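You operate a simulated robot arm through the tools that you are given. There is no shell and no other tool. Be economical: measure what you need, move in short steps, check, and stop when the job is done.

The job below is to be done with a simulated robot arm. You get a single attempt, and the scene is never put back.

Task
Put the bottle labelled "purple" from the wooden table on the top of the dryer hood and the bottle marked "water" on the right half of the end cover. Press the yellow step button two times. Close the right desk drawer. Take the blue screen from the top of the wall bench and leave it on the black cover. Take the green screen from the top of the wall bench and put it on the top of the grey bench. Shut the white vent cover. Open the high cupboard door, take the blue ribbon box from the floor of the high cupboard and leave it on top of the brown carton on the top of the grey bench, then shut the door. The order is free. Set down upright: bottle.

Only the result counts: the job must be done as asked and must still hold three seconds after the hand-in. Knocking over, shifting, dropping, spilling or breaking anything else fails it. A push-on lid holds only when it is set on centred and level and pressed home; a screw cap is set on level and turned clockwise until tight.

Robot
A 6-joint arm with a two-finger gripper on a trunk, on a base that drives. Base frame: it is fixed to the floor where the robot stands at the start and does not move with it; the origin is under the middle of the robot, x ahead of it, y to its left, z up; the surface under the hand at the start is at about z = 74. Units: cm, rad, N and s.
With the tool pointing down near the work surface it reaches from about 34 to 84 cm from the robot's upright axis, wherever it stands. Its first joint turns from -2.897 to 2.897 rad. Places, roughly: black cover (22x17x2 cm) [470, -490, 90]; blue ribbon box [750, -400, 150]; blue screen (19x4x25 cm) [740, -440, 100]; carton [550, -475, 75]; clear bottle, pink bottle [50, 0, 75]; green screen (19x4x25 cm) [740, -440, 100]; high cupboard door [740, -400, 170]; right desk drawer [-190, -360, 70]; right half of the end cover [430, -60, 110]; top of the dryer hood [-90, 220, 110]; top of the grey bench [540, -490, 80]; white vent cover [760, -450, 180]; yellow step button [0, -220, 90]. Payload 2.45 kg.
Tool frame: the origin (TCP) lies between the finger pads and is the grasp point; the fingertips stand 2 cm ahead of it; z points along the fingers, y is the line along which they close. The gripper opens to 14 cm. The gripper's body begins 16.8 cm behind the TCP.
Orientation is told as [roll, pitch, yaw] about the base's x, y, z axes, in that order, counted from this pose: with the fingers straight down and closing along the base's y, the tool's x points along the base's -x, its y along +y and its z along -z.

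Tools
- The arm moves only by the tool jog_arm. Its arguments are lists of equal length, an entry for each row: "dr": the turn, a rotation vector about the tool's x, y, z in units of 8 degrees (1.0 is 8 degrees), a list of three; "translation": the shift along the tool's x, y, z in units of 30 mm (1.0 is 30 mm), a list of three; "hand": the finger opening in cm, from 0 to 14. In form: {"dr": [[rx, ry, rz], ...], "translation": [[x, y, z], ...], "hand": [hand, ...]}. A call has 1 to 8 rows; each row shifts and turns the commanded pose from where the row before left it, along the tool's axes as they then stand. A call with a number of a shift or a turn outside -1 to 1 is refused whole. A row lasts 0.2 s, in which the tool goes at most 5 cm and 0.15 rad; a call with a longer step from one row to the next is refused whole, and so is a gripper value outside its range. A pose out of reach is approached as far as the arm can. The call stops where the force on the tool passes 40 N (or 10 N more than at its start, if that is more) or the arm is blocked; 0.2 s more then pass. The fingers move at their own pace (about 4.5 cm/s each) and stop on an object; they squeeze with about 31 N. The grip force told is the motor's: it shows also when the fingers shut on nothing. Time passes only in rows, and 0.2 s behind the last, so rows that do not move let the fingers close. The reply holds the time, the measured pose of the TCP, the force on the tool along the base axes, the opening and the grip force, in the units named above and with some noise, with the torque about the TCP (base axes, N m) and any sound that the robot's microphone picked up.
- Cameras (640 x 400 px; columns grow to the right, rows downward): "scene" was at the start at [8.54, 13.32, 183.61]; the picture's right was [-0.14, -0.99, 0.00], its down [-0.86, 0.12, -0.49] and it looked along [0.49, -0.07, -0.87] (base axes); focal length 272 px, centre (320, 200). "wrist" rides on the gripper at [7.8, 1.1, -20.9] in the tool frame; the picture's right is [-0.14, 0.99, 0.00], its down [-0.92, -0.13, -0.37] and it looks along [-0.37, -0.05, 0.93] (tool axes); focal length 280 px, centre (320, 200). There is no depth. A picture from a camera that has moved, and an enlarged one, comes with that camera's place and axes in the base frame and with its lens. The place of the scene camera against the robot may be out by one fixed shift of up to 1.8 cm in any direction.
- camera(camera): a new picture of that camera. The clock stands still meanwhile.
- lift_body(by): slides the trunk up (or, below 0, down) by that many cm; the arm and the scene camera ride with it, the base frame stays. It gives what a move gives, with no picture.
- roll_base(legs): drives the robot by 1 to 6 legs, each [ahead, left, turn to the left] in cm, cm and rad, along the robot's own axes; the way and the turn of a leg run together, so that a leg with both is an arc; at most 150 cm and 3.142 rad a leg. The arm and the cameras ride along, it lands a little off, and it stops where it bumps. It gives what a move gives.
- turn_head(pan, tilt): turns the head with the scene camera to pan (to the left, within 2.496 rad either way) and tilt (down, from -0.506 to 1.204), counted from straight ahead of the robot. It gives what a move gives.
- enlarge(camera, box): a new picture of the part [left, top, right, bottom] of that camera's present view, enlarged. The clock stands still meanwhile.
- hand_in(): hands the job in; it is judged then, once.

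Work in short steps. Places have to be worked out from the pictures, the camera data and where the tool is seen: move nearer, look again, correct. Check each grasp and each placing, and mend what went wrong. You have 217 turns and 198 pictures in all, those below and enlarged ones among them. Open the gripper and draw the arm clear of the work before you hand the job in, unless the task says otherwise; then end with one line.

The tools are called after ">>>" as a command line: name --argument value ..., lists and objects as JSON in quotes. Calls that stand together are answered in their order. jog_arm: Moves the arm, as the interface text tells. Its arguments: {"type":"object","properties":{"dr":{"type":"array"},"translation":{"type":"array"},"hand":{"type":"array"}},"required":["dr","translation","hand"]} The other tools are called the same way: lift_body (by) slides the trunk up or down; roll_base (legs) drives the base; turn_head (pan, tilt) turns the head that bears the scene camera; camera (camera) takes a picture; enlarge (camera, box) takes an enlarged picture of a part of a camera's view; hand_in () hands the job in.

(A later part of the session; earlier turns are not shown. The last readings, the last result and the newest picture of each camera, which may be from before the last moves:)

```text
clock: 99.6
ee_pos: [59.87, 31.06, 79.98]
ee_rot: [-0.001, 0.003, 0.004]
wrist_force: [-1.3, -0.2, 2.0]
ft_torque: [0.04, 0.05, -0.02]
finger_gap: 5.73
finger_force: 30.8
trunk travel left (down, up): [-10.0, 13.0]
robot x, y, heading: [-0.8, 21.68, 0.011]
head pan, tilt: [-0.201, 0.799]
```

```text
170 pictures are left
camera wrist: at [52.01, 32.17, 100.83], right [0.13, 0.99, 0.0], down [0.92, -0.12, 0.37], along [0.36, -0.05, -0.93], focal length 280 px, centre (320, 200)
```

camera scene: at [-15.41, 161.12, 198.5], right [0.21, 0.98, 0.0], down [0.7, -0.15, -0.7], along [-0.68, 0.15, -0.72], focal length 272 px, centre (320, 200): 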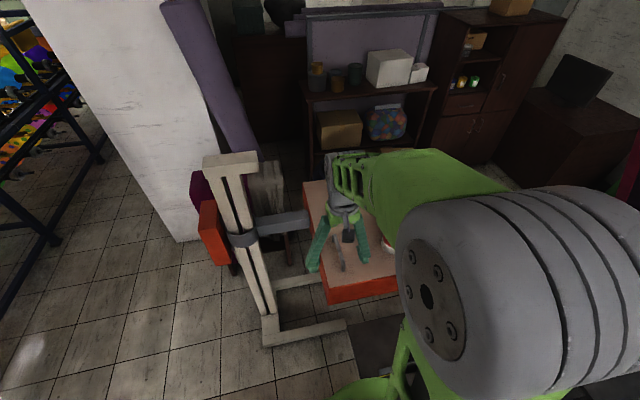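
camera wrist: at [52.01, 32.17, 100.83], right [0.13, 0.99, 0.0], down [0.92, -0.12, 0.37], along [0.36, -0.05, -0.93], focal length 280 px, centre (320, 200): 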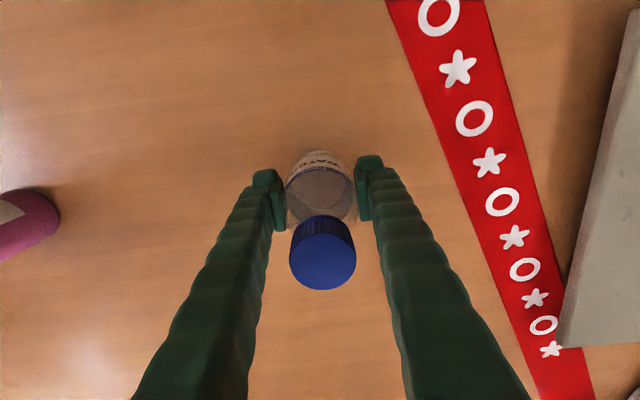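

Gripped (5.73 cm). Lift, raise the trunk, pull back, and look for a path ahead past the table and chair.

>>> jog_arm --dr '[[0, 0, 0], [0, 0, 0], [0, 0, 0], [0, 0, 0], [0, 0, 0], [0, 0, 0], [0, 0, 0], [0, 0, 0]]' --translation '[[0, 0, -1], [0, 0, -1], [0, 0, -1], [0, 0, -1], [0.5, 0, -1], [0.8, -0.8, -1], [0.8, -0.8, -1], [0.8, -0.8, -1]]' --hand '[4, 4, 4, 4, 4, 4, 4, 4]'

>>> lift_body --by 13

>>> jog_arm --dr '[[0, 0, 0], [0, 0, 0], [0, 0, 0], [0, 0, 0]]' --translation '[[0.5, -0.3, -0.8], [0.5, -0.3, -0.8], [0.5, -0.3, -0.8], [0.5, -0.3, -0.8]]' --hand '[4, 4, 4, 4]'

>>> roll_base --legs '[[-20, 0, 0], [0, 100, 0], [100, 10, 0]]'

>>> turn_head --pan -0.4 --tilt 0.55

>>> camera --camera "scene"

>>> turn_head --pan 0.4 --tilt 0.55

>>> camera --camera "scene"

```text
clock: 101.4
ee_pos: [51.26, 23.8, 104.0]
ee_rot: [0.0, 0.004, 0.006]
wrist_force: [-0.4, -0.5, -1.3]
ft_torque: [-0.05, -0.03, 0.01]
finger_gap: 5.72
finger_force: 31.3
trunk travel left (down, up): [-10.0, 13.0]
robot x, y, heading: [-0.73, 21.53, 0.004]
head pan, tilt: [-0.201, 0.799]
```

```text
clock: 103.0
ee_pos: [51.44, 23.76, 116.92]
ee_rot: [0.0, 0.001, 0.006]
wrist_force: [0.0, -0.2, -2.3]
ft_torque: [0.0, -0.01, 0.03]
finger_gap: 5.75
finger_force: 30.8
trunk travel left (down, up): [-23.0, 0.0]
robot x, y, heading: [-0.61, 21.58, 0.004]
head pan, tilt: [-0.201, 0.799]
```

```text
clock: 104.0
ee_pos: [45.36, 20.12, 126.71]
ee_rot: [0.001, 0.003, 0.005]
wrist_force: [-0.3, 0.0, -1.2]
ft_torque: [0.04, -0.02, 0.0]
finger_gap: 5.73
finger_force: 31.0
trunk travel left (down, up): [-23.0, 0.0]
robot x, y, heading: [-0.48, 21.36, 0.002]
head pan, tilt: [-0.201, 0.799]
```

```text
clock: 119.1
ee_pos: [125.74, 131.06, 126.62]
ee_rot: [-0.001, 0.001, 0.008]
wrist_force: [0.3, -0.2, -1.9]
ft_torque: [-0.01, 0.01, 0.01]
finger_gap: 5.72
finger_force: 31.3
trunk travel left (down, up): [-23.0, 0.0]
robot x, y, heading: [80.05, 132.39, 0.009]
head pan, tilt: [-0.201, 0.799]
```

```text
clock: 119.9
ee_pos: [125.55, 131.02, 126.55]
ee_rot: [0.0, 0.002, 0.008]
wrist_force: [-1.2, 0.1, -1.7]
ft_torque: [-0.01, 0.0, 0.03]
finger_gap: 5.71
finger_force: 31.0
trunk travel left (down, up): [-23.0, 0.0]
robot x, y, heading: [79.5, 132.43, 0.009]
head pan, tilt: [-0.4, 0.55]
```

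```text
169 pictures are left
camera scene: at [89.76, 143.17, 200.63], right [-0.38, -0.92, 0.0], down [-0.48, 0.2, -0.85], along [0.79, -0.33, -0.52], focal length 272 px, centre (320, 200)
```

scene: 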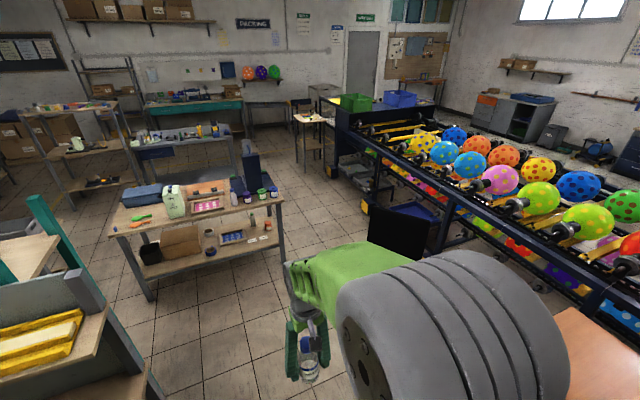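

```text
clock: 121.0
ee_pos: [125.57, 130.89, 126.65]
ee_rot: [0.0, 0.0, 0.008]
wrist_force: [-0.1, -0.2, -0.7]
ft_torque: [0.03, 0.02, 0.0]
finger_gap: 5.74
finger_force: 30.9
trunk travel left (down, up): [-23.0, 0.0]
robot x, y, heading: [79.72, 132.66, 0.005]
head pan, tilt: [0.4, 0.55]
```

```text
168 pictures are left
camera scene: at [89.7, 150.15, 200.64], right [0.4, -0.92, 0.0], down [-0.48, -0.21, -0.85], along [0.78, 0.34, -0.52], focal length 272 px, centre (320, 200)
```

scene: 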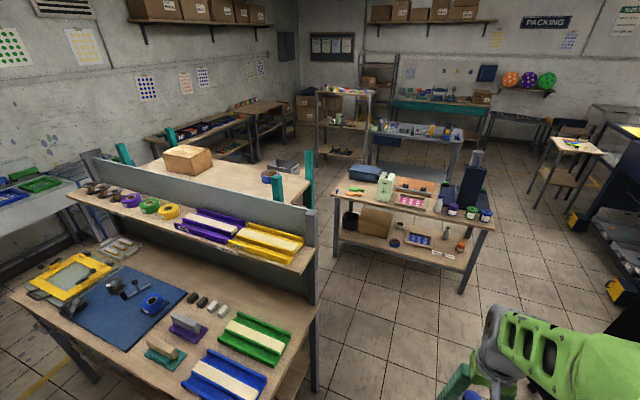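

The chair is hidden by the arm. I turn the robot right so I can view the chair gap from the clear side.

>>> roll_base --legs '[[55, -5, 0], [0, 0, -1.3]]'

>>> turn_head --pan 0.75 --tilt 0.7

>>> camera --camera "scene"

```text
clock: 127.5
ee_pos: [146.15, 83.25, 126.61]
ee_rot: [-0.002, 0.001, -1.285]
wrist_force: [-0.2, 0.1, -1.9]
ft_torque: [0.02, 0.02, -0.01]
finger_gap: 5.7
finger_force: 30.8
trunk travel left (down, up): [-23.0, 0.0]
robot x, y, heading: [135.0, 128.33, -1.287]
head pan, tilt: [0.4, 0.55]
```

```text
clock: 128.3
ee_pos: [146.07, 83.28, 126.61]
ee_rot: [0.001, 0.001, -1.284]
wrist_force: [0.6, -0.4, -1.5]
ft_torque: [0.01, 0.0, 0.01]
finger_gap: 5.71
finger_force: 31.4
trunk travel left (down, up): [-23.0, 0.0]
robot x, y, heading: [134.76, 127.71, -1.289]
head pan, tilt: [0.75, 0.7]
```

```text
167 pictures are left
camera scene: at [156.87, 126.73, 199.33], right [-0.51, -0.86, 0.0], down [-0.55, 0.33, -0.77], along [0.66, -0.39, -0.64], focal length 272 px, centre (320, 200)
```

scene: 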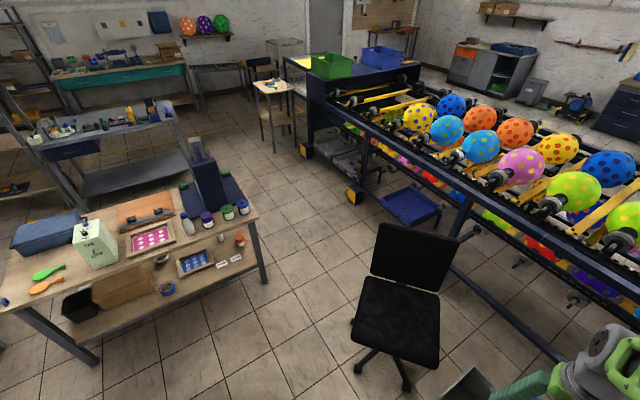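

The gap between chair and bench is about 75–80 cm, so I need the base's own size: look down at it.

>>> turn_head --pan 1.57 --tilt 1.2

>>> camera --camera "scene"

>>> turn_head --pan 0.5 --tilt 1.2

>>> camera --camera "scene"

```text
clock: 129.4
ee_pos: [146.1, 83.24, 126.57]
ee_rot: [-0.001, 0.002, -1.285]
wrist_force: [0.3, 0.2, -1.1]
ft_torque: [0.0, 0.0, 0.0]
finger_gap: 5.73
finger_force: 31.1
trunk travel left (down, up): [-23.0, 0.0]
robot x, y, heading: [134.86, 127.96, -1.286]
head pan, tilt: [1.571, 1.201]
```

```text
166 pictures are left
camera scene: at [154.94, 132.64, 195.73], right [0.28, -0.96, 0.0], down [-0.89, -0.26, -0.36], along [0.35, 0.1, -0.93], focal length 272 px, centre (320, 200)
```

scene: 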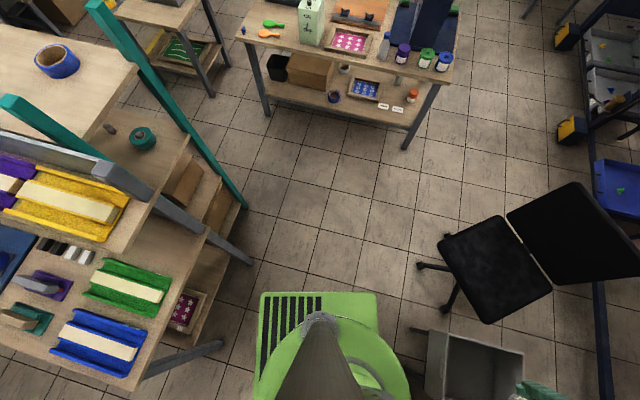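

```text
clock: 130.7
ee_pos: [146.15, 83.25, 126.71]
ee_rot: [-0.001, 0.003, -1.283]
wrist_force: [0.4, 0.5, -2.0]
ft_torque: [-0.01, 0.05, 0.02]
finger_gap: 5.75
finger_force: 30.9
trunk travel left (down, up): [-23.0, 0.0]
robot x, y, heading: [134.79, 127.83, -1.287]
head pan, tilt: [0.499, 1.201]
```

```text
165 pictures are left
camera scene: at [153.52, 127.12, 195.73], right [-0.71, -0.71, 0.0], down [-0.66, 0.66, -0.36], along [0.26, -0.26, -0.93], focal length 272 px, centre (320, 200)
```

scene: 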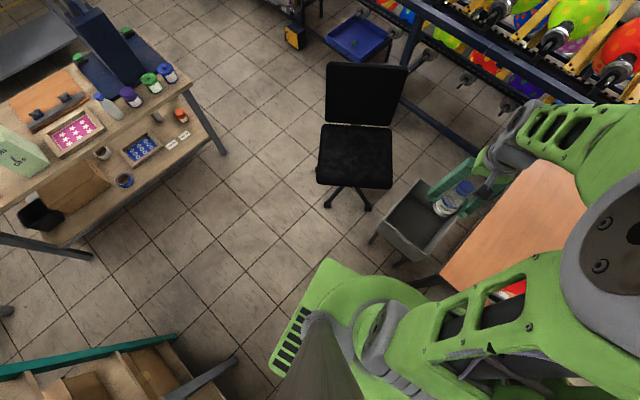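

The base is about 68×56 cm, so the ~75 cm gap between chair and bench corner works when driving at 45°. I go to (205,128), turn to −0.785 and check.

>>> roll_base --legs '[[19.7, 67.2, 0], [0, 0, 0.5]]'

>>> turn_head --pan 0.15 --tilt 0.9

>>> camera --camera "scene"

```text
clock: 138.5
ee_pos: [236.23, 93.89, 126.66]
ee_rot: [-0.001, 0.002, -0.792]
wrist_force: [0.2, 0.2, -2.4]
ft_torque: [-0.02, 0.0, -0.03]
finger_gap: 5.71
finger_force: 31.0
trunk travel left (down, up): [-23.0, 0.0]
robot x, y, heading: [205.06, 128.01, -0.795]
head pan, tilt: [0.499, 1.201]
```

```text
clock: 139.3
ee_pos: [236.09, 93.96, 126.61]
ee_rot: [0.0, 0.001, -0.792]
wrist_force: [0.5, 0.7, -0.7]
ft_torque: [0.01, 0.01, 0.03]
finger_gap: 5.72
finger_force: 30.5
trunk travel left (down, up): [-23.0, 0.0]
robot x, y, heading: [205.06, 127.86, -0.796]
head pan, tilt: [0.15, 0.901]
```

```text
164 pictures are left
camera scene: at [222.83, 132.7, 197.7], right [-0.6, -0.8, 0.0], down [-0.63, 0.47, -0.62], along [0.5, -0.37, -0.78], focal length 272 px, centre (320, 200)
```

scene: 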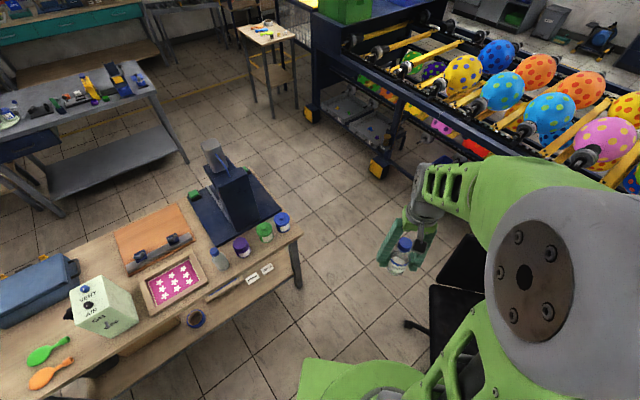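

Clearances look like ~7 cm on each side; drive ahead through the gap.

>>> roll_base --legs '[[90, 0.5, 0.008], [50, 0, 0]]'

>>> turn_head --pan 0.2 --tilt 0.6

>>> camera --camera "scene"

```text
clock: 146.7
ee_pos: [336.14, -5.7, 126.64]
ee_rot: [-0.001, 0.001, -0.787]
wrist_force: [0.8, -0.5, -1.5]
ft_torque: [0.05, 0.04, -0.01]
finger_gap: 5.7
finger_force: 30.6
trunk travel left (down, up): [-23.0, 0.0]
robot x, y, heading: [304.84, 28.18, -0.793]
head pan, tilt: [0.15, 0.901]
```

```text
clock: 147.5
ee_pos: [336.06, -5.64, 126.75]
ee_rot: [0.0, 0.0, -0.788]
wrist_force: [0.1, -0.3, -1.1]
ft_torque: [-0.01, 0.04, 0.03]
finger_gap: 5.73
finger_force: 31.5
trunk travel left (down, up): [-23.0, 0.0]
robot x, y, heading: [304.62, 28.1, -0.785]
head pan, tilt: [0.201, 0.6]
```

```text
163 pictures are left
camera scene: at [323.74, 32.56, 200.18], right [-0.55, -0.83, 0.0], down [-0.47, 0.31, -0.82], along [0.69, -0.46, -0.57], focal length 272 px, centre (320, 200)
```

scene: 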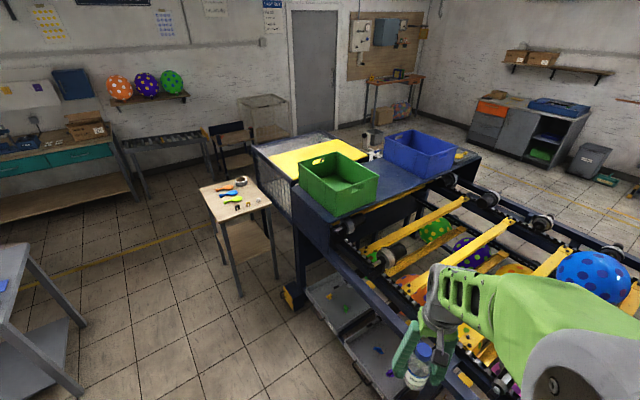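

The end cover spans about x 411–465, y −32…−172, with a green box at y −37…−70 and free space beyond it. I stand alongside, facing +x.

>>> roll_base --legs '[[0, 0, 0.785], [107, -18, 0]]'

>>> turn_head --pan -0.7 --tilt 0.9

>>> camera --camera "scene"

```text
clock: 155.1
ee_pos: [457.71, 9.29, 126.63]
ee_rot: [0.001, 0.005, 0.005]
wrist_force: [-0.3, -0.1, -1.5]
ft_torque: [0.0, 0.03, 0.02]
finger_gap: 5.72
finger_force: 30.9
trunk travel left (down, up): [-23.0, 0.0]
robot x, y, heading: [411.56, 11.04, 0.003]
head pan, tilt: [0.201, 0.6]
```

```text
clock: 156.3
ee_pos: [457.66, 9.32, 126.53]
ee_rot: [0.0, 0.001, 0.006]
wrist_force: [0.3, 0.3, -1.7]
ft_torque: [-0.05, -0.02, -0.02]
finger_gap: 5.73
finger_force: 31.0
trunk travel left (down, up): [-23.0, 0.0]
robot x, y, heading: [411.79, 11.25, 0.007]
head pan, tilt: [-0.7, 0.901]
```

```text
162 pictures are left
camera scene: at [419.44, 20.26, 197.71], right [-0.64, -0.77, 0.0], down [-0.6, 0.5, -0.62], along [0.48, -0.4, -0.78], focal length 272 px, centre (320, 200)
```

scene: 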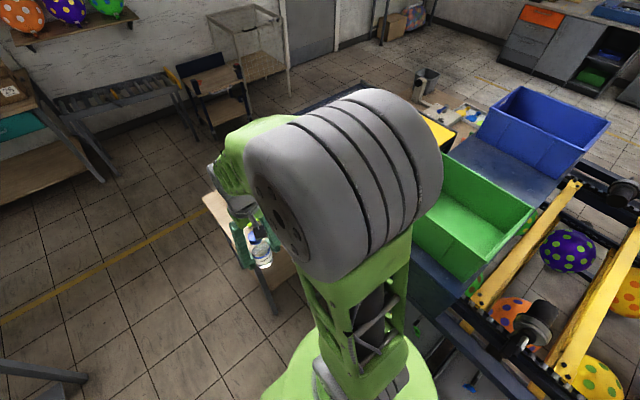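

Zoom on the free area between the boxes.

>>> enlarge --camera "scene" --box '[380, 70, 640, 310]'

```text
1.67 times, centred on (510, 190) of scene
camera zoom: at [419.44, 20.26, 197.71], right [-0.64, -0.77, 0.0], down [-0.6, 0.5, -0.62], along [0.48, -0.4, -0.78], focal length 454 px, centre (3, 217)
```

zoom: 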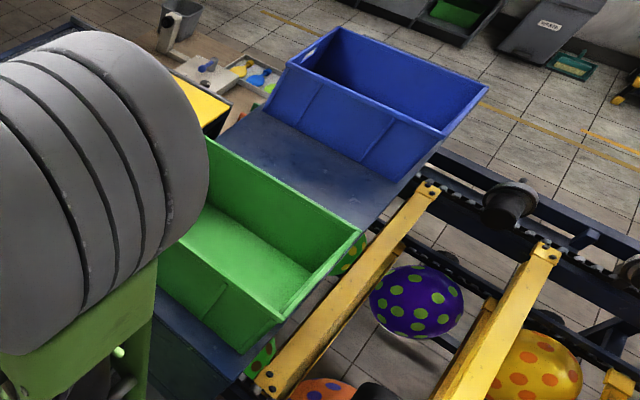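

I shift the base right a bit toward the frame, then swing the arm to the right in an arc, raising it to clear the green box.

>>> roll_base --legs '[[0, -8, 0]]'

>>> jog_arm --dr '[[0, 0, 0.47], [0, 0, 0.47], [0, 0, 0.47], [0, 0, 0.47], [0, 0, 0.47], [0, 0, 0.47], [0, 0, 0.47], [0, 0, 0.47]]' --translation '[[0, -1, -0.15], [0, -1, -0.15], [0, -1, -0.15], [0, -1, -0.15], [0, -1, -0.15], [0, -1, -0.15], [0, -1, -0.15], [0, -1, -0.15]]' --hand '[4, 4, 4, 4, 4, 4, 4, 4]'

>>> jog_arm --dr '[[0, 0, 0.47], [0, 0, 0.47], [0, 0, 0.47], [0, 0, 0.47], [0, 0, 0.47], [0, 0, 0.47], [0, 0, 0.47], [0, 0, 0.47]]' --translation '[[0, -1, -0.15], [0, -1, -0.15], [0, -1, -0.15], [0, -1, -0.15], [0, -1, -0.15], [0, -1, -0.15], [0, -1, -0.15], [0, -1, -0.15]]' --hand '[4, 4, 4, 4, 4, 4, 4, 4]'

>>> jog_arm --dr '[[0, 0, 0.47], [0, 0, 0.47], [0, 0, 0.47], [0, 0, 0.47], [0, 0, 0.47], [0, 0, 0.47], [0, 0, 0.47], [0, 0, 0.47]]' --translation '[[0, -1, -0.1], [0, -1, -0.1], [0, -1, -0.1], [0, -1, 0], [0, -1, 0], [0, -1, 0], [0, -1, 0], [0, -1, 0]]' --hand '[4, 4, 4, 4, 4, 4, 4, 4]'

>>> camera --camera "wrist"

```text
clock: 157.7
ee_pos: [457.75, 1.46, 126.66]
ee_rot: [0.0, 0.001, 0.008]
wrist_force: [-0.7, -0.3, -2.2]
ft_torque: [0.04, -0.04, -0.01]
finger_gap: 5.75
finger_force: 31.6
trunk travel left (down, up): [-23.0, 0.0]
robot x, y, heading: [411.81, 2.9, 0.001]
head pan, tilt: [-0.7, 0.901]
```

```text
clock: 159.5
ee_pos: [452.56, -21.81, 130.26]
ee_rot: [0.002, 0.002, -0.518]
wrist_force: [0.3, -0.8, -1.4]
ft_torque: [0.05, -0.01, 0.0]
finger_gap: 5.68
finger_force: 31.0
trunk travel left (down, up): [-23.0, 0.0]
robot x, y, heading: [411.76, 3.0, 0.002]
head pan, tilt: [-0.7, 0.901]
```

```text
clock: 161.3
ee_pos: [436.38, -39.08, 133.94]
ee_rot: [-0.003, 0.002, -1.043]
wrist_force: [-0.2, 0.1, -1.6]
ft_torque: [0.03, 0.0, -0.01]
finger_gap: 5.71
finger_force: 30.9
trunk travel left (down, up): [-23.0, 0.0]
robot x, y, heading: [411.93, 3.22, 0.002]
head pan, tilt: [-0.7, 0.901]
```

```text
clock: 163.1
ee_pos: [413.72, -46.01, 134.9]
ee_rot: [-0.002, 0.0, -1.57]
wrist_force: [0.8, -0.1, -1.7]
ft_torque: [0.02, -0.03, -0.03]
finger_gap: 5.72
finger_force: 31.1
trunk travel left (down, up): [-23.0, 0.0]
robot x, y, heading: [411.91, 3.06, 0.01]
head pan, tilt: [-0.7, 0.901]
```

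```text
160 pictures are left
camera wrist: at [414.67, -38.14, 155.65], right [0.99, -0.14, 0.0], down [-0.13, -0.92, 0.37], along [-0.05, -0.37, -0.93], focal length 280 px, centre (320, 200)
```

wrist: 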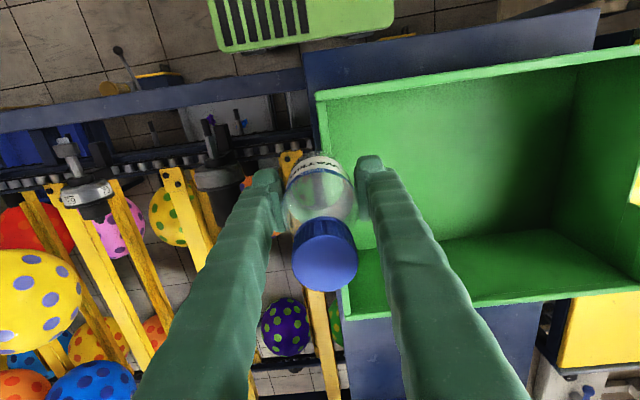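

The cover spans x 411–455; green box's far wall is at y≈−70. I move over [430,−78].

>>> jog_arm --dr '[[0, 0, 0], [0, 0, 0], [0, 0, 0], [0, 0, 0], [0, 0, 0], [0, 0, 0], [0, 0, 0], [0, 0, 0]]' --translation '[[-0.7, 0.65, 0], [-0.9, 0.65, 0], [-0.9, 0.65, 0], [-0.9, 0.65, 0], [-0.9, 0.65, 0], [-0.9, 0.65, 0], [-0.9, 0.65, 0], [-0.9, 0.65, 0]]' --hand '[4, 4, 4, 4, 4, 4, 4, 4]'

>>> jog_arm --dr '[[0, 0, 0], [0, 0, 0], [0, 0, 0], [0, 0, 0]]' --translation '[[-0.9, 0, 0], [-0.9, 0, 0], [-0.9, 0, 0], [-0.9, 0, 0]]' --hand '[4, 4, 4, 4]'

>>> camera --camera "wrist"

```text
clock: 164.9
ee_pos: [429.45, -67.15, 134.72]
ee_rot: [-0.004, 0.002, -1.568]
wrist_force: [0.3, -0.1, -1.5]
ft_torque: [0.08, 0.04, 0.01]
finger_gap: 5.73
finger_force: 30.9
trunk travel left (down, up): [-23.0, 0.0]
robot x, y, heading: [411.78, 2.94, 0.003]
head pan, tilt: [-0.7, 0.901]
```

```text
clock: 165.9
ee_pos: [429.11, -73.31, 133.77]
ee_rot: [-0.003, 0.002, -1.568]
wrist_force: [-0.4, -0.6, -1.6]
ft_torque: [0.1, -0.03, 0.01]
finger_gap: 5.72
finger_force: 30.8
out of reach, approached as far as the arm can: row 3, 4
trunk travel left (down, up): [-23.0, 0.0]
robot x, y, heading: [411.89, 3.08, 0.006]
head pan, tilt: [-0.7, 0.901]
```

```text
159 pictures are left
camera wrist: at [430.08, -65.45, 154.64], right [0.99, -0.14, 0.0], down [-0.12, -0.92, 0.37], along [-0.05, -0.36, -0.93], focal length 280 px, centre (320, 200)
```

wrist: 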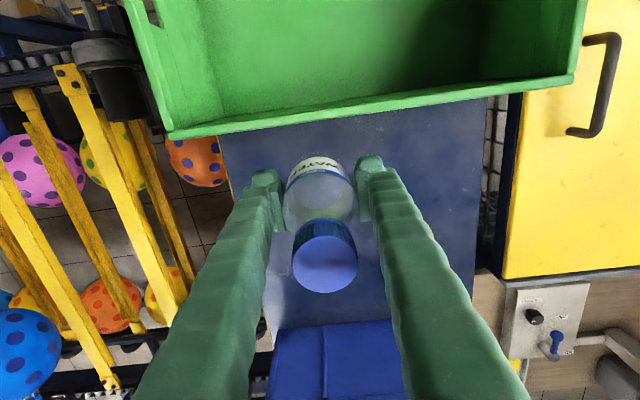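

The arm is near its reach limit, but the box rim is at y≈−67.7, so there is clearance. I descend while easing outward.

>>> jog_arm --dr '[[0, 0, 0], [0, 0, 0], [0, 0, 0], [0, 0, 0]]' --translation '[[0, 0, 0.9], [0, 0, 0.9], [-0.2, 0, 0.9], [-0.2, 0, 0.7]]' --hand '[4, 4, 4, 4]'

>>> camera --camera "wrist"

```text
clock: 166.9
ee_pos: [428.94, -74.32, 123.65]
ee_rot: [-0.001, 0.0, -1.569]
wrist_force: [0.3, -0.4, -1.9]
ft_torque: [0.05, 0.0, 0.01]
finger_gap: 5.74
finger_force: 30.8
trunk travel left (down, up): [-23.0, 0.0]
robot x, y, heading: [411.63, 2.87, 0.006]
head pan, tilt: [-0.7, 0.901]
```

```text
158 pictures are left
camera wrist: at [430.03, -66.37, 144.51], right [0.99, -0.13, 0.0], down [-0.12, -0.92, 0.37], along [-0.05, -0.37, -0.93], focal length 280 px, centre (320, 200)
```

wrist: 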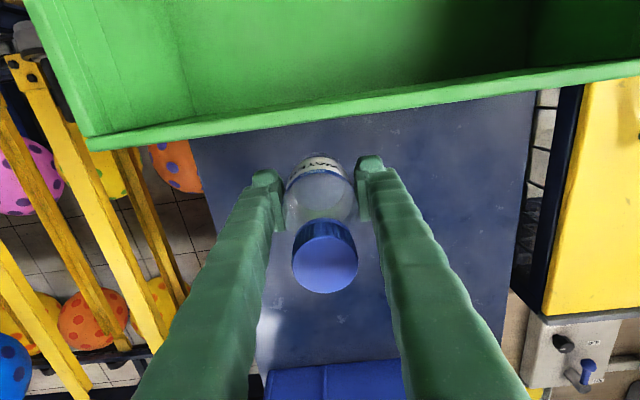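

Keep descending with small outward shift until contact.

>>> jog_arm --dr '[[0, 0, 0], [0, 0, 0], [0, 0, 0], [0, 0, 0], [0, 0, 0], [0, 0, 0], [0, 0, 0]]' --translation '[[-0.1, 0, 0.4], [-0.1, 0, 0.4], [-0.1, 0, 0.2], [0, 0, 0.15], [0, 0, 0.15], [0, 0, 0.1], [0, 0, 0]]' --hand '[4, 4, 4, 4, 4, 4, 4]'

>>> jog_arm --dr '[[0, 0, 0], [0, 0, 0], [0, 0, 0], [0, 0, 0], [0, 0, 0], [0, 0, 0]]' --translation '[[0, 0, 0.1], [0, 0, 0.1], [0, 0, 0.1], [0, 0, 0.1], [0, 0, 0.1], [0, 0, 0]]' --hand '[4, 4, 4, 4, 4, 4]'

```text
clock: 168.5
ee_pos: [428.95, -75.09, 119.6]
ee_rot: [-0.002, 0.0, -1.567]
wrist_force: [-1.2, 0.2, -2.4]
ft_torque: [0.0, 0.0, 0.02]
finger_gap: 5.71
finger_force: 30.7
trunk travel left (down, up): [-23.0, 0.0]
robot x, y, heading: [411.88, 3.05, 0.006]
head pan, tilt: [-0.7, 0.901]
```

```text
clock: 169.9
ee_pos: [429.05, -75.23, 117.97]
ee_rot: [-0.002, 0.002, -1.567]
wrist_force: [0.0, 0.0, -1.7]
ft_torque: [0.0, -0.01, -0.02]
finger_gap: 5.71
finger_force: 30.9
trunk travel left (down, up): [-23.0, 0.0]
robot x, y, heading: [411.58, 2.66, 0.003]
head pan, tilt: [-0.7, 0.901]
```

>>> jog_arm --dr '[[0, 0, 0], [0, 0, 0], [0, 0, 0], [0, 0, 0], [0, 0, 0], [0, 0, 0], [0, 0, 0], [0, 0, 0]]' --translation '[[0, 0, 0.08], [0, 0, 0.08], [0, 0, 0.08], [0, 0, 0.08], [0, 0, 0.08], [0, 0, 0.08], [0, 0, 0.08], [0, 0, 0]]' --hand '[4, 4, 4, 4, 4, 4, 4, 4]'

>>> camera --camera "wrist"

```text
clock: 171.7
ee_pos: [428.88, -75.1, 116.42]
ee_rot: [-0.003, 0.0, -1.569]
wrist_force: [0.3, 0.0, -1.6]
ft_torque: [0.0, -0.03, -0.02]
finger_gap: 5.7
finger_force: 30.9
trunk travel left (down, up): [-23.0, 0.0]
robot x, y, heading: [412.12, 2.92, 0.004]
head pan, tilt: [-0.7, 0.901]
```

```text
157 pictures are left
camera wrist: at [430.03, -67.37, 137.16], right [0.99, -0.13, 0.0], down [-0.12, -0.92, 0.37], along [-0.05, -0.36, -0.93], focal length 280 px, centre (320, 200)
```

wrist: 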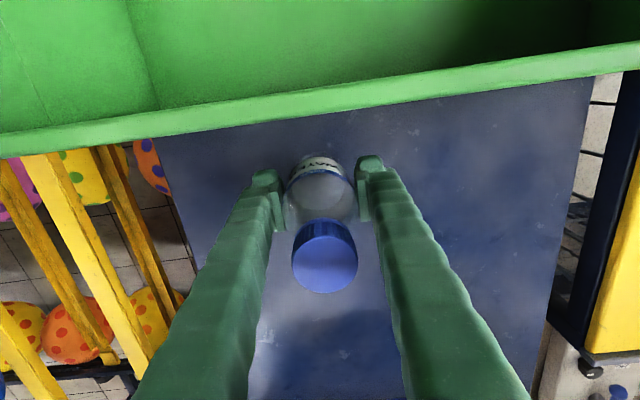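

No contact yet; continue.

>>> jog_arm --dr '[[0, 0, 0], [0, 0, 0], [0, 0, 0], [0, 0, 0], [0, 0, 0], [0, 0, 0], [0, 0, 0], [0, 0, 0]]' --translation '[[0, 0, 0.08], [0, 0, 0.08], [0, 0, 0.08], [0, 0, 0.08], [0, 0, 0.08], [0, 0, 0.08], [0, 0, 0.08], [0, 0, 0]]' --hand '[4, 4, 4, 4, 4, 4, 4, 4]'

>>> jog_arm --dr '[[0, 0, 0], [0, 0, 0], [0, 0, 0], [0, 0, 0], [0, 0, 0], [0, 0, 0], [0, 0, 0], [0, 0, 0]]' --translation '[[0, 0, 0.08], [0, 0, 0.08], [0, 0, 0.08], [0, 0, 0.08], [0, 0, 0.08], [0, 0, 0.08], [0, 0, 0.08], [0, 0, 0]]' --hand '[4, 4, 4, 4, 4, 4, 4, 4]'

```text
clock: 173.5
ee_pos: [428.97, -75.15, 115.03]
ee_rot: [-0.002, -0.004, -1.567]
wrist_force: [1.0, -1.3, 21.4]
ft_torque: [-0.05, -0.41, 0.0]
finger_gap: 5.72
finger_force: 31.1
trunk travel left (down, up): [-23.0, 0.0]
robot x, y, heading: [411.66, 2.68, 0.001]
head pan, tilt: [-0.7, 0.901]
```

```text
clock: 175.3
ee_pos: [428.89, -75.08, 113.4]
ee_rot: [-0.001, -0.006, -1.567]
wrist_force: [-6.9, -3.7, 34.3]
ft_torque: [-0.14, -0.1, -0.05]
finger_gap: 5.68
finger_force: 31.5
trunk travel left (down, up): [-23.0, 0.0]
robot x, y, heading: [411.52, 3.06, 0.006]
head pan, tilt: [-0.7, 0.901]
```

Contact was reached at z≈115; the bottle slid slightly in the fingers. Ease up, release, and look.

>>> jog_arm --dr '[[0, 0, 0], [0, 0, 0], [0, 0, 0], [0, 0, 0], [0, 0, 0]]' --translation '[[0, 0, -0.05], [0, 0, 0], [0, 0, 0], [0, 0, 0], [0, 0, 0]]' --hand '[5.2, 6.5, 8, 9, 9]'

>>> camera --camera "wrist"

```text
clock: 176.5
ee_pos: [429.04, -75.25, 113.12]
ee_rot: [-0.001, 0.0, -1.568]
wrist_force: [0.2, 0.4, -1.0]
ft_torque: [0.01, 0.01, 0.0]
finger_gap: 9.01
finger_force: 0.0
trunk travel left (down, up): [-23.0, 0.0]
robot x, y, heading: [412.11, 3.01, 0.006]
head pan, tilt: [-0.7, 0.901]
```

```text
156 pictures are left
camera wrist: at [430.05, -67.35, 133.94], right [0.99, -0.13, 0.0], down [-0.12, -0.92, 0.37], along [-0.05, -0.36, -0.93], focal length 280 px, centre (320, 200)
```

wrist: 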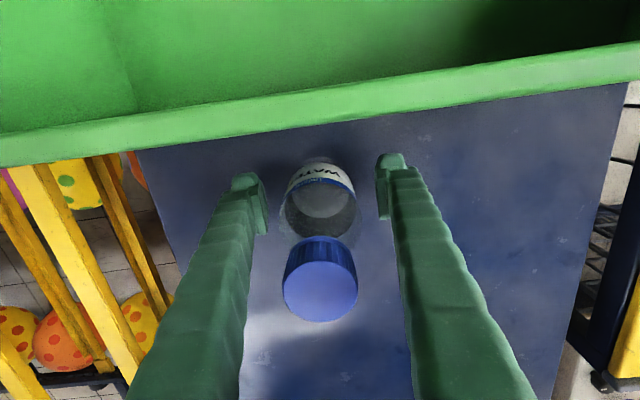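

Standing upright. Rise straight, then draw back over the green box.

>>> jog_arm --dr '[[0, 0, 0], [0, 0, 0], [0, 0, 0], [0, 0, 0], [0, 0, 0], [0, 0, 0], [0, 0, 0], [0, 0, 0]]' --translation '[[0, 0, -0.6], [0, 0, -0.9], [0, 0, -0.9], [0, 0, -0.9], [0, 0, -0.9], [0.3, 0, -0.9], [0.3, 0, -0.9], [0.6, 0, -0.9]]' --hand '[9, 9, 9, 9, 9, 9, 9, 9]'

>>> jog_arm --dr '[[0, 0, 0], [0, 0, 0], [0, 0, 0], [0, 0, 0], [0, 0, 0], [0, 0, 0], [0, 0, 0], [0, 0, 0]]' --translation '[[1, -0.6, 0], [1, -0.6, 0], [1, -0.6, 0], [1, -0.6, 0], [1, -0.6, 0], [1, -0.6, 0], [1, -0.6, 0], [1, -0.6, 0]]' --hand '[9, 9, 9, 9, 9, 9, 9, 9]'

>>> camera --camera "wrist"

```text
clock: 178.3
ee_pos: [428.9, -71.44, 134.05]
ee_rot: [-0.002, -0.003, -1.567]
wrist_force: [-0.9, 0.9, 1.0]
ft_torque: [-0.08, 0.02, 0.05]
finger_gap: 9.0
finger_force: 0.0
trunk travel left (down, up): [-23.0, 0.0]
robot x, y, heading: [412.2, 2.59, 0.005]
head pan, tilt: [-0.7, 0.901]
```

```text
clock: 180.1
ee_pos: [414.44, -47.61, 133.82]
ee_rot: [-0.002, -0.001, -1.568]
wrist_force: [-0.2, -0.3, 0.0]
ft_torque: [-0.05, 0.04, 0.02]
finger_gap: 9.02
finger_force: 0.0
trunk travel left (down, up): [-23.0, 0.0]
robot x, y, heading: [411.59, 2.66, 0.009]
head pan, tilt: [-0.7, 0.901]
```

```text
155 pictures are left
camera wrist: at [415.49, -39.72, 154.71], right [0.99, -0.13, 0.0], down [-0.12, -0.92, 0.37], along [-0.05, -0.37, -0.93], focal length 280 px, centre (320, 200)
```

wrist: 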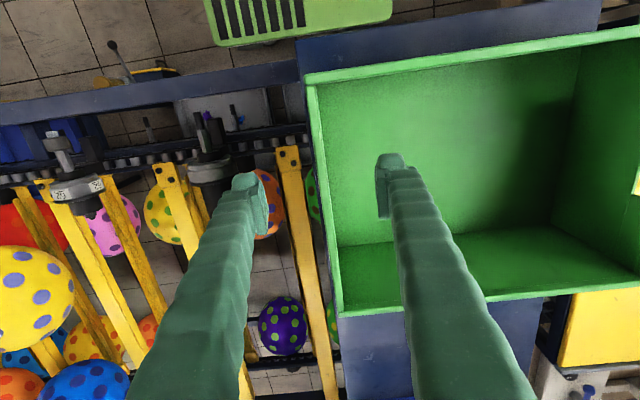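

Water bottle placed. I swing the arm back to the front and then drive around the end of the conveyor.

>>> jog_arm --dr '[[0, 0, -0.47], [0, 0, -0.47], [0, 0, -0.47], [0, 0, -0.47], [0, 0, -0.47], [0, 0, -0.47], [0, 0, -0.47], [0, 0, -0.47]]' --translation '[[0, 1, 0], [0, 1, 0], [0, 1, 0], [0, 1, 0], [0, 1, 0], [0, 1, 0], [0, 1, 0], [0, 1, 0]]' --hand '[9, 9, 9, 9, 9, 9, 9, 9]'

>>> jog_arm --dr '[[0, 0, -0.47], [0, 0, -0.47], [0, 0, -0.47], [0, 0, -0.47], [0, 0, -0.47], [0, 0, -0.47], [0, 0, -0.47], [0, 0, -0.47]]' --translation '[[0, 1, 0], [0, 1, 0], [0, 1, 0], [0, 1, 0], [0, 1, 0], [0, 1, 0], [0, 1, 0], [0, 1, 0]]' --hand '[9, 9, 9, 9, 9, 9, 9, 9]'

>>> jog_arm --dr '[[0, 0, -0.47], [0, 0, -0.47], [0, 0, -0.47], [0, 0, -0.47], [0, 0, -0.47], [0, 0, -0.47], [0, 0, -0.47], [0, 0, -0.47]]' --translation '[[0, 1, 0], [0, 1, 0], [0, 1, 0], [0, 1, 0], [0, 1, 0], [0, 1, 0], [0, 1, 0], [0, 1, 0]]' --hand '[9, 9, 9, 9, 9, 9, 9, 9]'

>>> roll_base --legs '[[0, 57, 0], [100, 0, 0], [95, 0, 0], [0, 0, -1.571]]'

>>> turn_head --pan 0.1 --tilt 0.5

>>> camera --camera "scene"

```text
clock: 181.9
ee_pos: [437.68, -42.11, 133.7]
ee_rot: [-0.002, 0.002, -1.039]
wrist_force: [-0.3, 0.3, -0.5]
ft_torque: [-0.03, 0.03, -0.03]
finger_gap: 8.99
finger_force: 0.0
trunk travel left (down, up): [-23.0, 0.0]
robot x, y, heading: [412.2, 3.0, 0.003]
head pan, tilt: [-0.7, 0.901]
```

```text
clock: 183.7
ee_pos: [454.82, -25.8, 133.76]
ee_rot: [-0.001, 0.001, -0.516]
wrist_force: [0.7, -0.5, 0.1]
ft_torque: [-0.05, 0.01, -0.02]
finger_gap: 8.98
finger_force: 0.0
trunk travel left (down, up): [-23.0, 0.0]
robot x, y, heading: [411.47, 2.63, 0.002]
head pan, tilt: [-0.7, 0.901]
```

```text
clock: 185.5
ee_pos: [461.58, -3.11, 133.84]
ee_rot: [0.001, 0.002, 0.009]
wrist_force: [-0.5, 1.2, 0.3]
ft_torque: [-0.02, 0.02, 0.02]
finger_gap: 9.01
finger_force: 0.0
trunk travel left (down, up): [-23.0, 0.0]
robot x, y, heading: [411.87, 2.84, 0.003]
head pan, tilt: [-0.7, 0.901]
```

```text
clock: 204.2
ee_pos: [601.61, 11.24, 133.81]
ee_rot: [0.0, 0.001, -1.559]
wrist_force: [0.4, 0.2, 0.3]
ft_torque: [-0.01, -0.01, -0.01]
finger_gap: 9.0
finger_force: 0.0
trunk travel left (down, up): [-23.0, 0.0]
robot x, y, heading: [607.28, 61.14, -1.562]
head pan, tilt: [-0.7, 0.901]
```

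```text
clock: 205.3
ee_pos: [601.64, 11.36, 133.88]
ee_rot: [0.001, 0.001, -1.559]
wrist_force: [0.2, 0.4, -0.3]
ft_torque: [0.0, -0.01, -0.02]
finger_gap: 9.04
finger_force: 0.1
trunk travel left (down, up): [-23.0, 0.0]
robot x, y, heading: [607.35, 61.01, -1.557]
head pan, tilt: [0.099, 0.499]
```

```text
154 pictures are left
camera scene: at [623.45, 51.43, 201.09], right [-0.99, -0.11, 0.0], down [-0.05, 0.48, -0.88], along [0.1, -0.87, -0.48], focal length 272 px, centre (320, 200)
```

scene: 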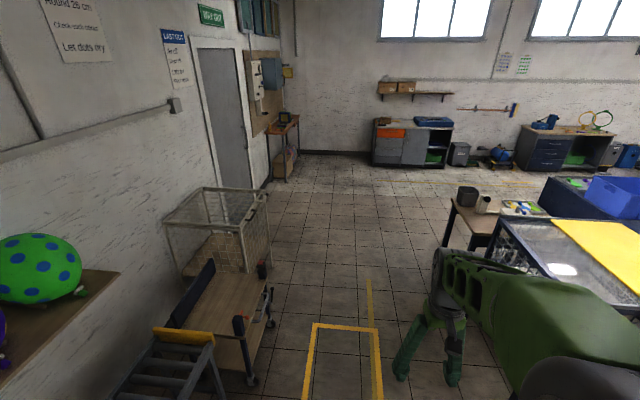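

The corridor ahead at x≈607 is clear (cart at x≥676, tables at x≤530). Drive ahead.

>>> roll_base --legs '[[150, 0, -0.01], [130, 0, 0]]'

>>> turn_head --pan 0.6 --tilt 0.35

>>> camera --camera "scene"

>>> turn_head --pan -0.1 --tilt 0.5

>>> camera --camera "scene"

>>> turn_head --pan -2.2 --tilt 0.4

>>> camera --camera "scene"

```text
clock: 218.9
ee_pos: [603.81, -269.2, 133.92]
ee_rot: [-0.001, 0.002, -1.565]
wrist_force: [-0.1, 0.4, 0.8]
ft_torque: [-0.01, 0.03, -0.01]
finger_gap: 9.03
finger_force: 0.0
trunk travel left (down, up): [-23.0, 0.0]
robot x, y, heading: [609.97, -219.19, -1.566]
head pan, tilt: [0.099, 0.499]
```

```text
clock: 219.8
ee_pos: [603.73, -269.18, 133.9]
ee_rot: [0.001, 0.003, -1.566]
wrist_force: [-0.1, -0.2, 0.7]
ft_torque: [0.01, 0.01, 0.0]
finger_gap: 9.02
finger_force: 0.1
trunk travel left (down, up): [-23.0, 0.0]
robot x, y, heading: [610.02, -218.99, -1.568]
head pan, tilt: [0.6, 0.351]
```

```text
153 pictures are left
camera scene: at [630.26, -227.78, 202.46], right [-0.82, -0.57, 0.0], down [-0.2, 0.28, -0.94], along [0.53, -0.77, -0.34], focal length 272 px, centre (320, 200)
```

scene: 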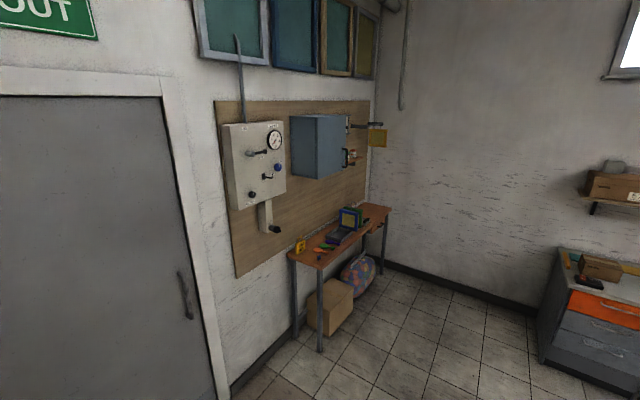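

```text
clock: 220.9
ee_pos: [603.63, -269.17, 133.86]
ee_rot: [0.0, 0.002, -1.565]
wrist_force: [-0.9, -0.2, 0.6]
ft_torque: [-0.01, -0.02, 0.03]
finger_gap: 9.02
finger_force: 0.1
trunk travel left (down, up): [-23.0, 0.0]
robot x, y, heading: [610.15, -219.23, -1.567]
head pan, tilt: [-0.099, 0.499]
```

```text
152 pictures are left
camera scene: at [624.11, -229.16, 201.1], right [-1.0, 0.1, 0.0], down [0.05, 0.48, -0.88], along [-0.08, -0.87, -0.48], focal length 272 px, centre (320, 200)
```

scene: 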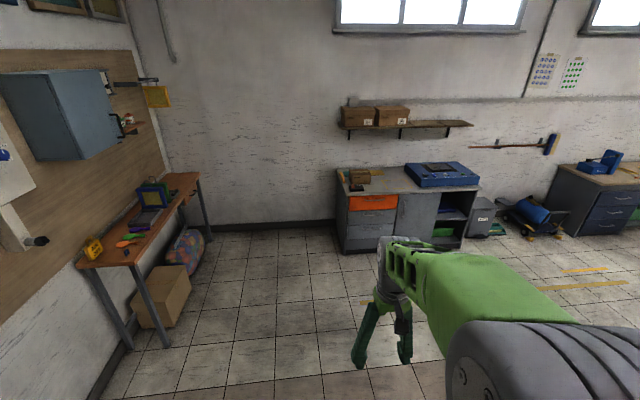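

```text
clock: 222.9
ee_pos: [603.9, -269.27, 133.93]
ee_rot: [0.0, 0.001, -1.566]
wrist_force: [0.5, 0.0, -0.6]
ft_torque: [0.0, 0.02, 0.0]
finger_gap: 9.0
finger_force: 0.0
trunk travel left (down, up): [-23.0, 0.0]
robot x, y, heading: [609.91, -219.35, -1.566]
head pan, tilt: [-2.201, 0.4]
```

```text
151 pictures are left
camera scene: at [617.48, -214.68, 202.01], right [0.59, 0.81, 0.0], down [0.32, -0.23, -0.92], along [-0.75, 0.54, -0.39], focal length 272 px, centre (320, 200)
```

scene: 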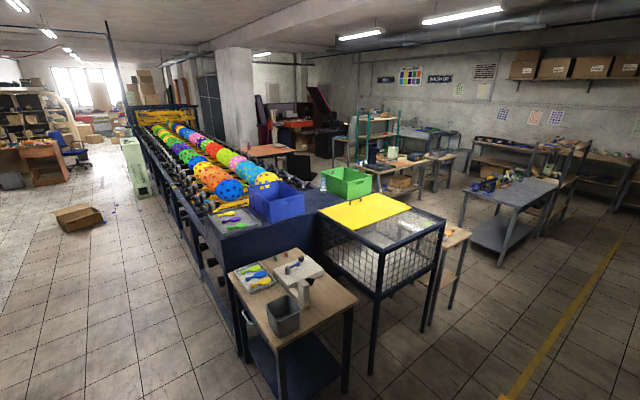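

Let me enlarge the end cover to verify the bottle and the cover's extent, and the wall bench/cupboard region.

>>> enlarge --camera "scene" --box '[180, 140, 400, 277]'

>>> turn_head --pan 0.6 --tilt 0.35

>>> enlarge --camera "scene" --box '[200, 80, 420, 290]'

```text
2.91 times, centred on (290, 208) of scene
camera zoom: at [617.48, -214.68, 202.01], right [0.59, 0.81, 0.0], down [0.32, -0.23, -0.92], along [-0.75, 0.54, -0.39], focal length 792 px, centre (407, 175)
```

zoom: 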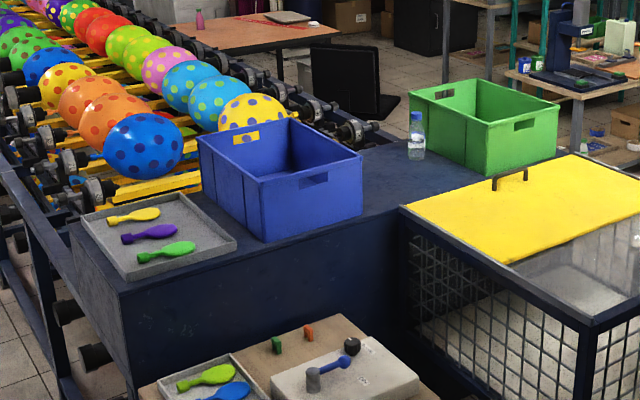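

```text
clock: 225.3
ee_pos: [603.73, -269.17, 133.9]
ee_rot: [0.0, 0.002, -1.566]
wrist_force: [-0.3, 0.9, -1.1]
ft_torque: [0.02, -0.01, -0.01]
finger_gap: 8.99
finger_force: 0.1
trunk travel left (down, up): [-23.0, 0.0]
robot x, y, heading: [610.02, -219.15, -1.568]
head pan, tilt: [0.6, 0.351]
```

```text
1.90 times, centred on (310, 185) of scene
camera zoom: at [630.26, -227.77, 202.46], right [-0.82, -0.57, 0.0], down [-0.2, 0.28, -0.94], along [0.53, -0.77, -0.34], focal length 519 px, centre (339, 229)
```

zoom: 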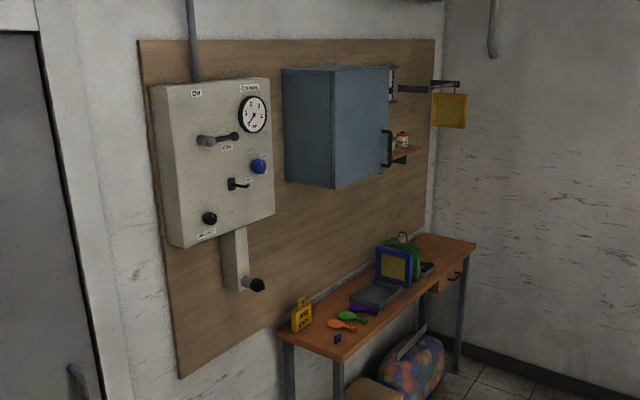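

The cover runs y −34…−175, so the bottle is well on the +y (right, from the end) half. Now I go to the wall bench: drive ahead, turn to face +x, and look.

>>> roll_base --legs '[[100, 15, 0], [90, 10, 0], [0, 0, 1.566]]'

>>> turn_head --pan 0.15 --tilt 0.35

>>> camera --camera "scene"

>>> turn_head --pan -0.4 --tilt 0.5

>>> camera --camera "scene"

```text
clock: 238.7
ee_pos: [683.52, -415.63, 133.98]
ee_rot: [0.001, 0.002, -0.013]
wrist_force: [0.0, 0.9, -0.8]
ft_torque: [-0.02, 0.01, 0.04]
finger_gap: 8.97
finger_force: 0.1
trunk travel left (down, up): [-23.0, 0.0]
robot x, y, heading: [633.85, -408.08, -0.017]
head pan, tilt: [0.6, 0.351]
```

```text
clock: 239.6
ee_pos: [683.51, -415.55, 133.89]
ee_rot: [0.001, 0.001, -0.012]
wrist_force: [0.9, 0.6, -0.1]
ft_torque: [0.0, -0.02, -0.03]
finger_gap: 8.99
finger_force: 0.0
trunk travel left (down, up): [-23.0, 0.0]
robot x, y, heading: [633.98, -408.73, -0.017]
head pan, tilt: [0.15, 0.351]
```

```text
148 pictures are left
camera scene: at [645.26, -392.95, 202.46], right [0.14, -0.99, 0.0], down [-0.34, -0.05, -0.94], along [0.93, 0.13, -0.34], focal length 272 px, centre (320, 200)
```

scene: 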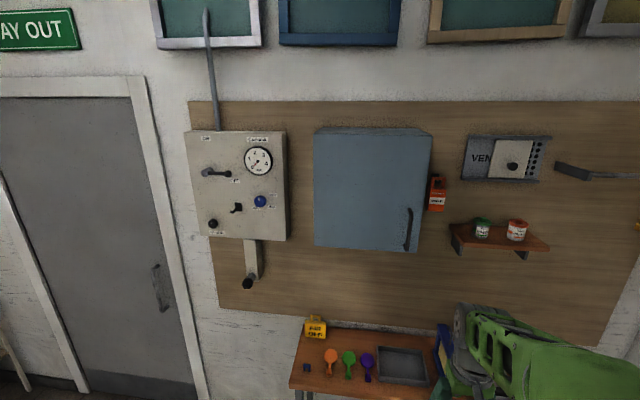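

```text
clock: 240.6
ee_pos: [683.57, -415.48, 133.88]
ee_rot: [0.001, 0.003, -0.013]
wrist_force: [0.1, -0.7, -0.3]
ft_torque: [0.0, -0.01, -0.01]
finger_gap: 8.99
finger_force: 0.2
trunk travel left (down, up): [-23.0, 0.0]
robot x, y, heading: [633.41, -408.42, -0.018]
head pan, tilt: [-0.4, 0.499]
```

```text
147 pictures are left
camera scene: at [644.37, -397.87, 201.1], right [-0.4, -0.92, 0.0], down [-0.44, 0.19, -0.88], along [0.8, -0.35, -0.48], focal length 272 px, centre (320, 200)
```

scene: 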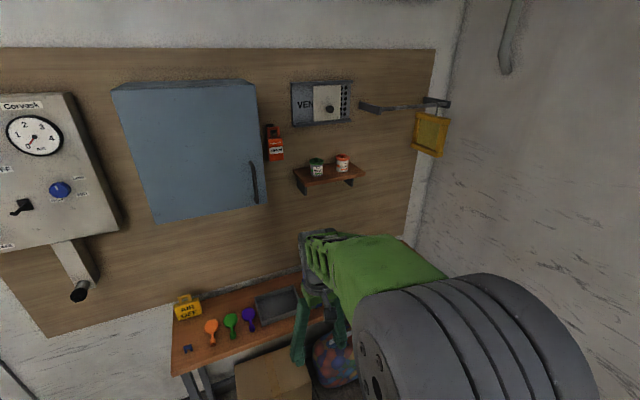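

Enlarge the vent and the cupboard handle.

>>> enlarge --camera "scene" --box '[230, 60, 390, 220]'

```text
2.50 times, centred on (310, 140) of scene
camera zoom: at [644.37, -397.87, 201.1], right [-0.4, -0.92, 0.0], down [-0.44, 0.19, -0.88], along [0.8, -0.35, -0.48], focal length 681 px, centre (345, 350)
```

zoom: 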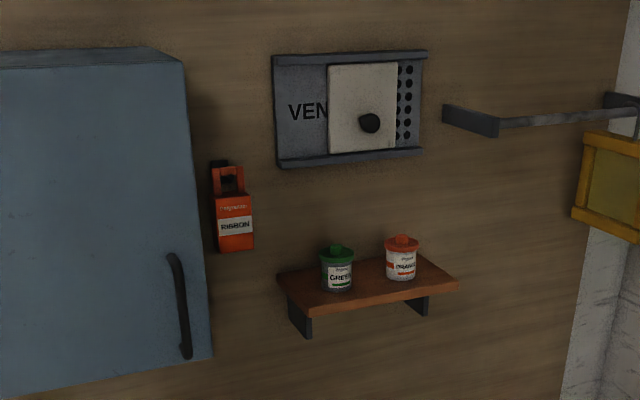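

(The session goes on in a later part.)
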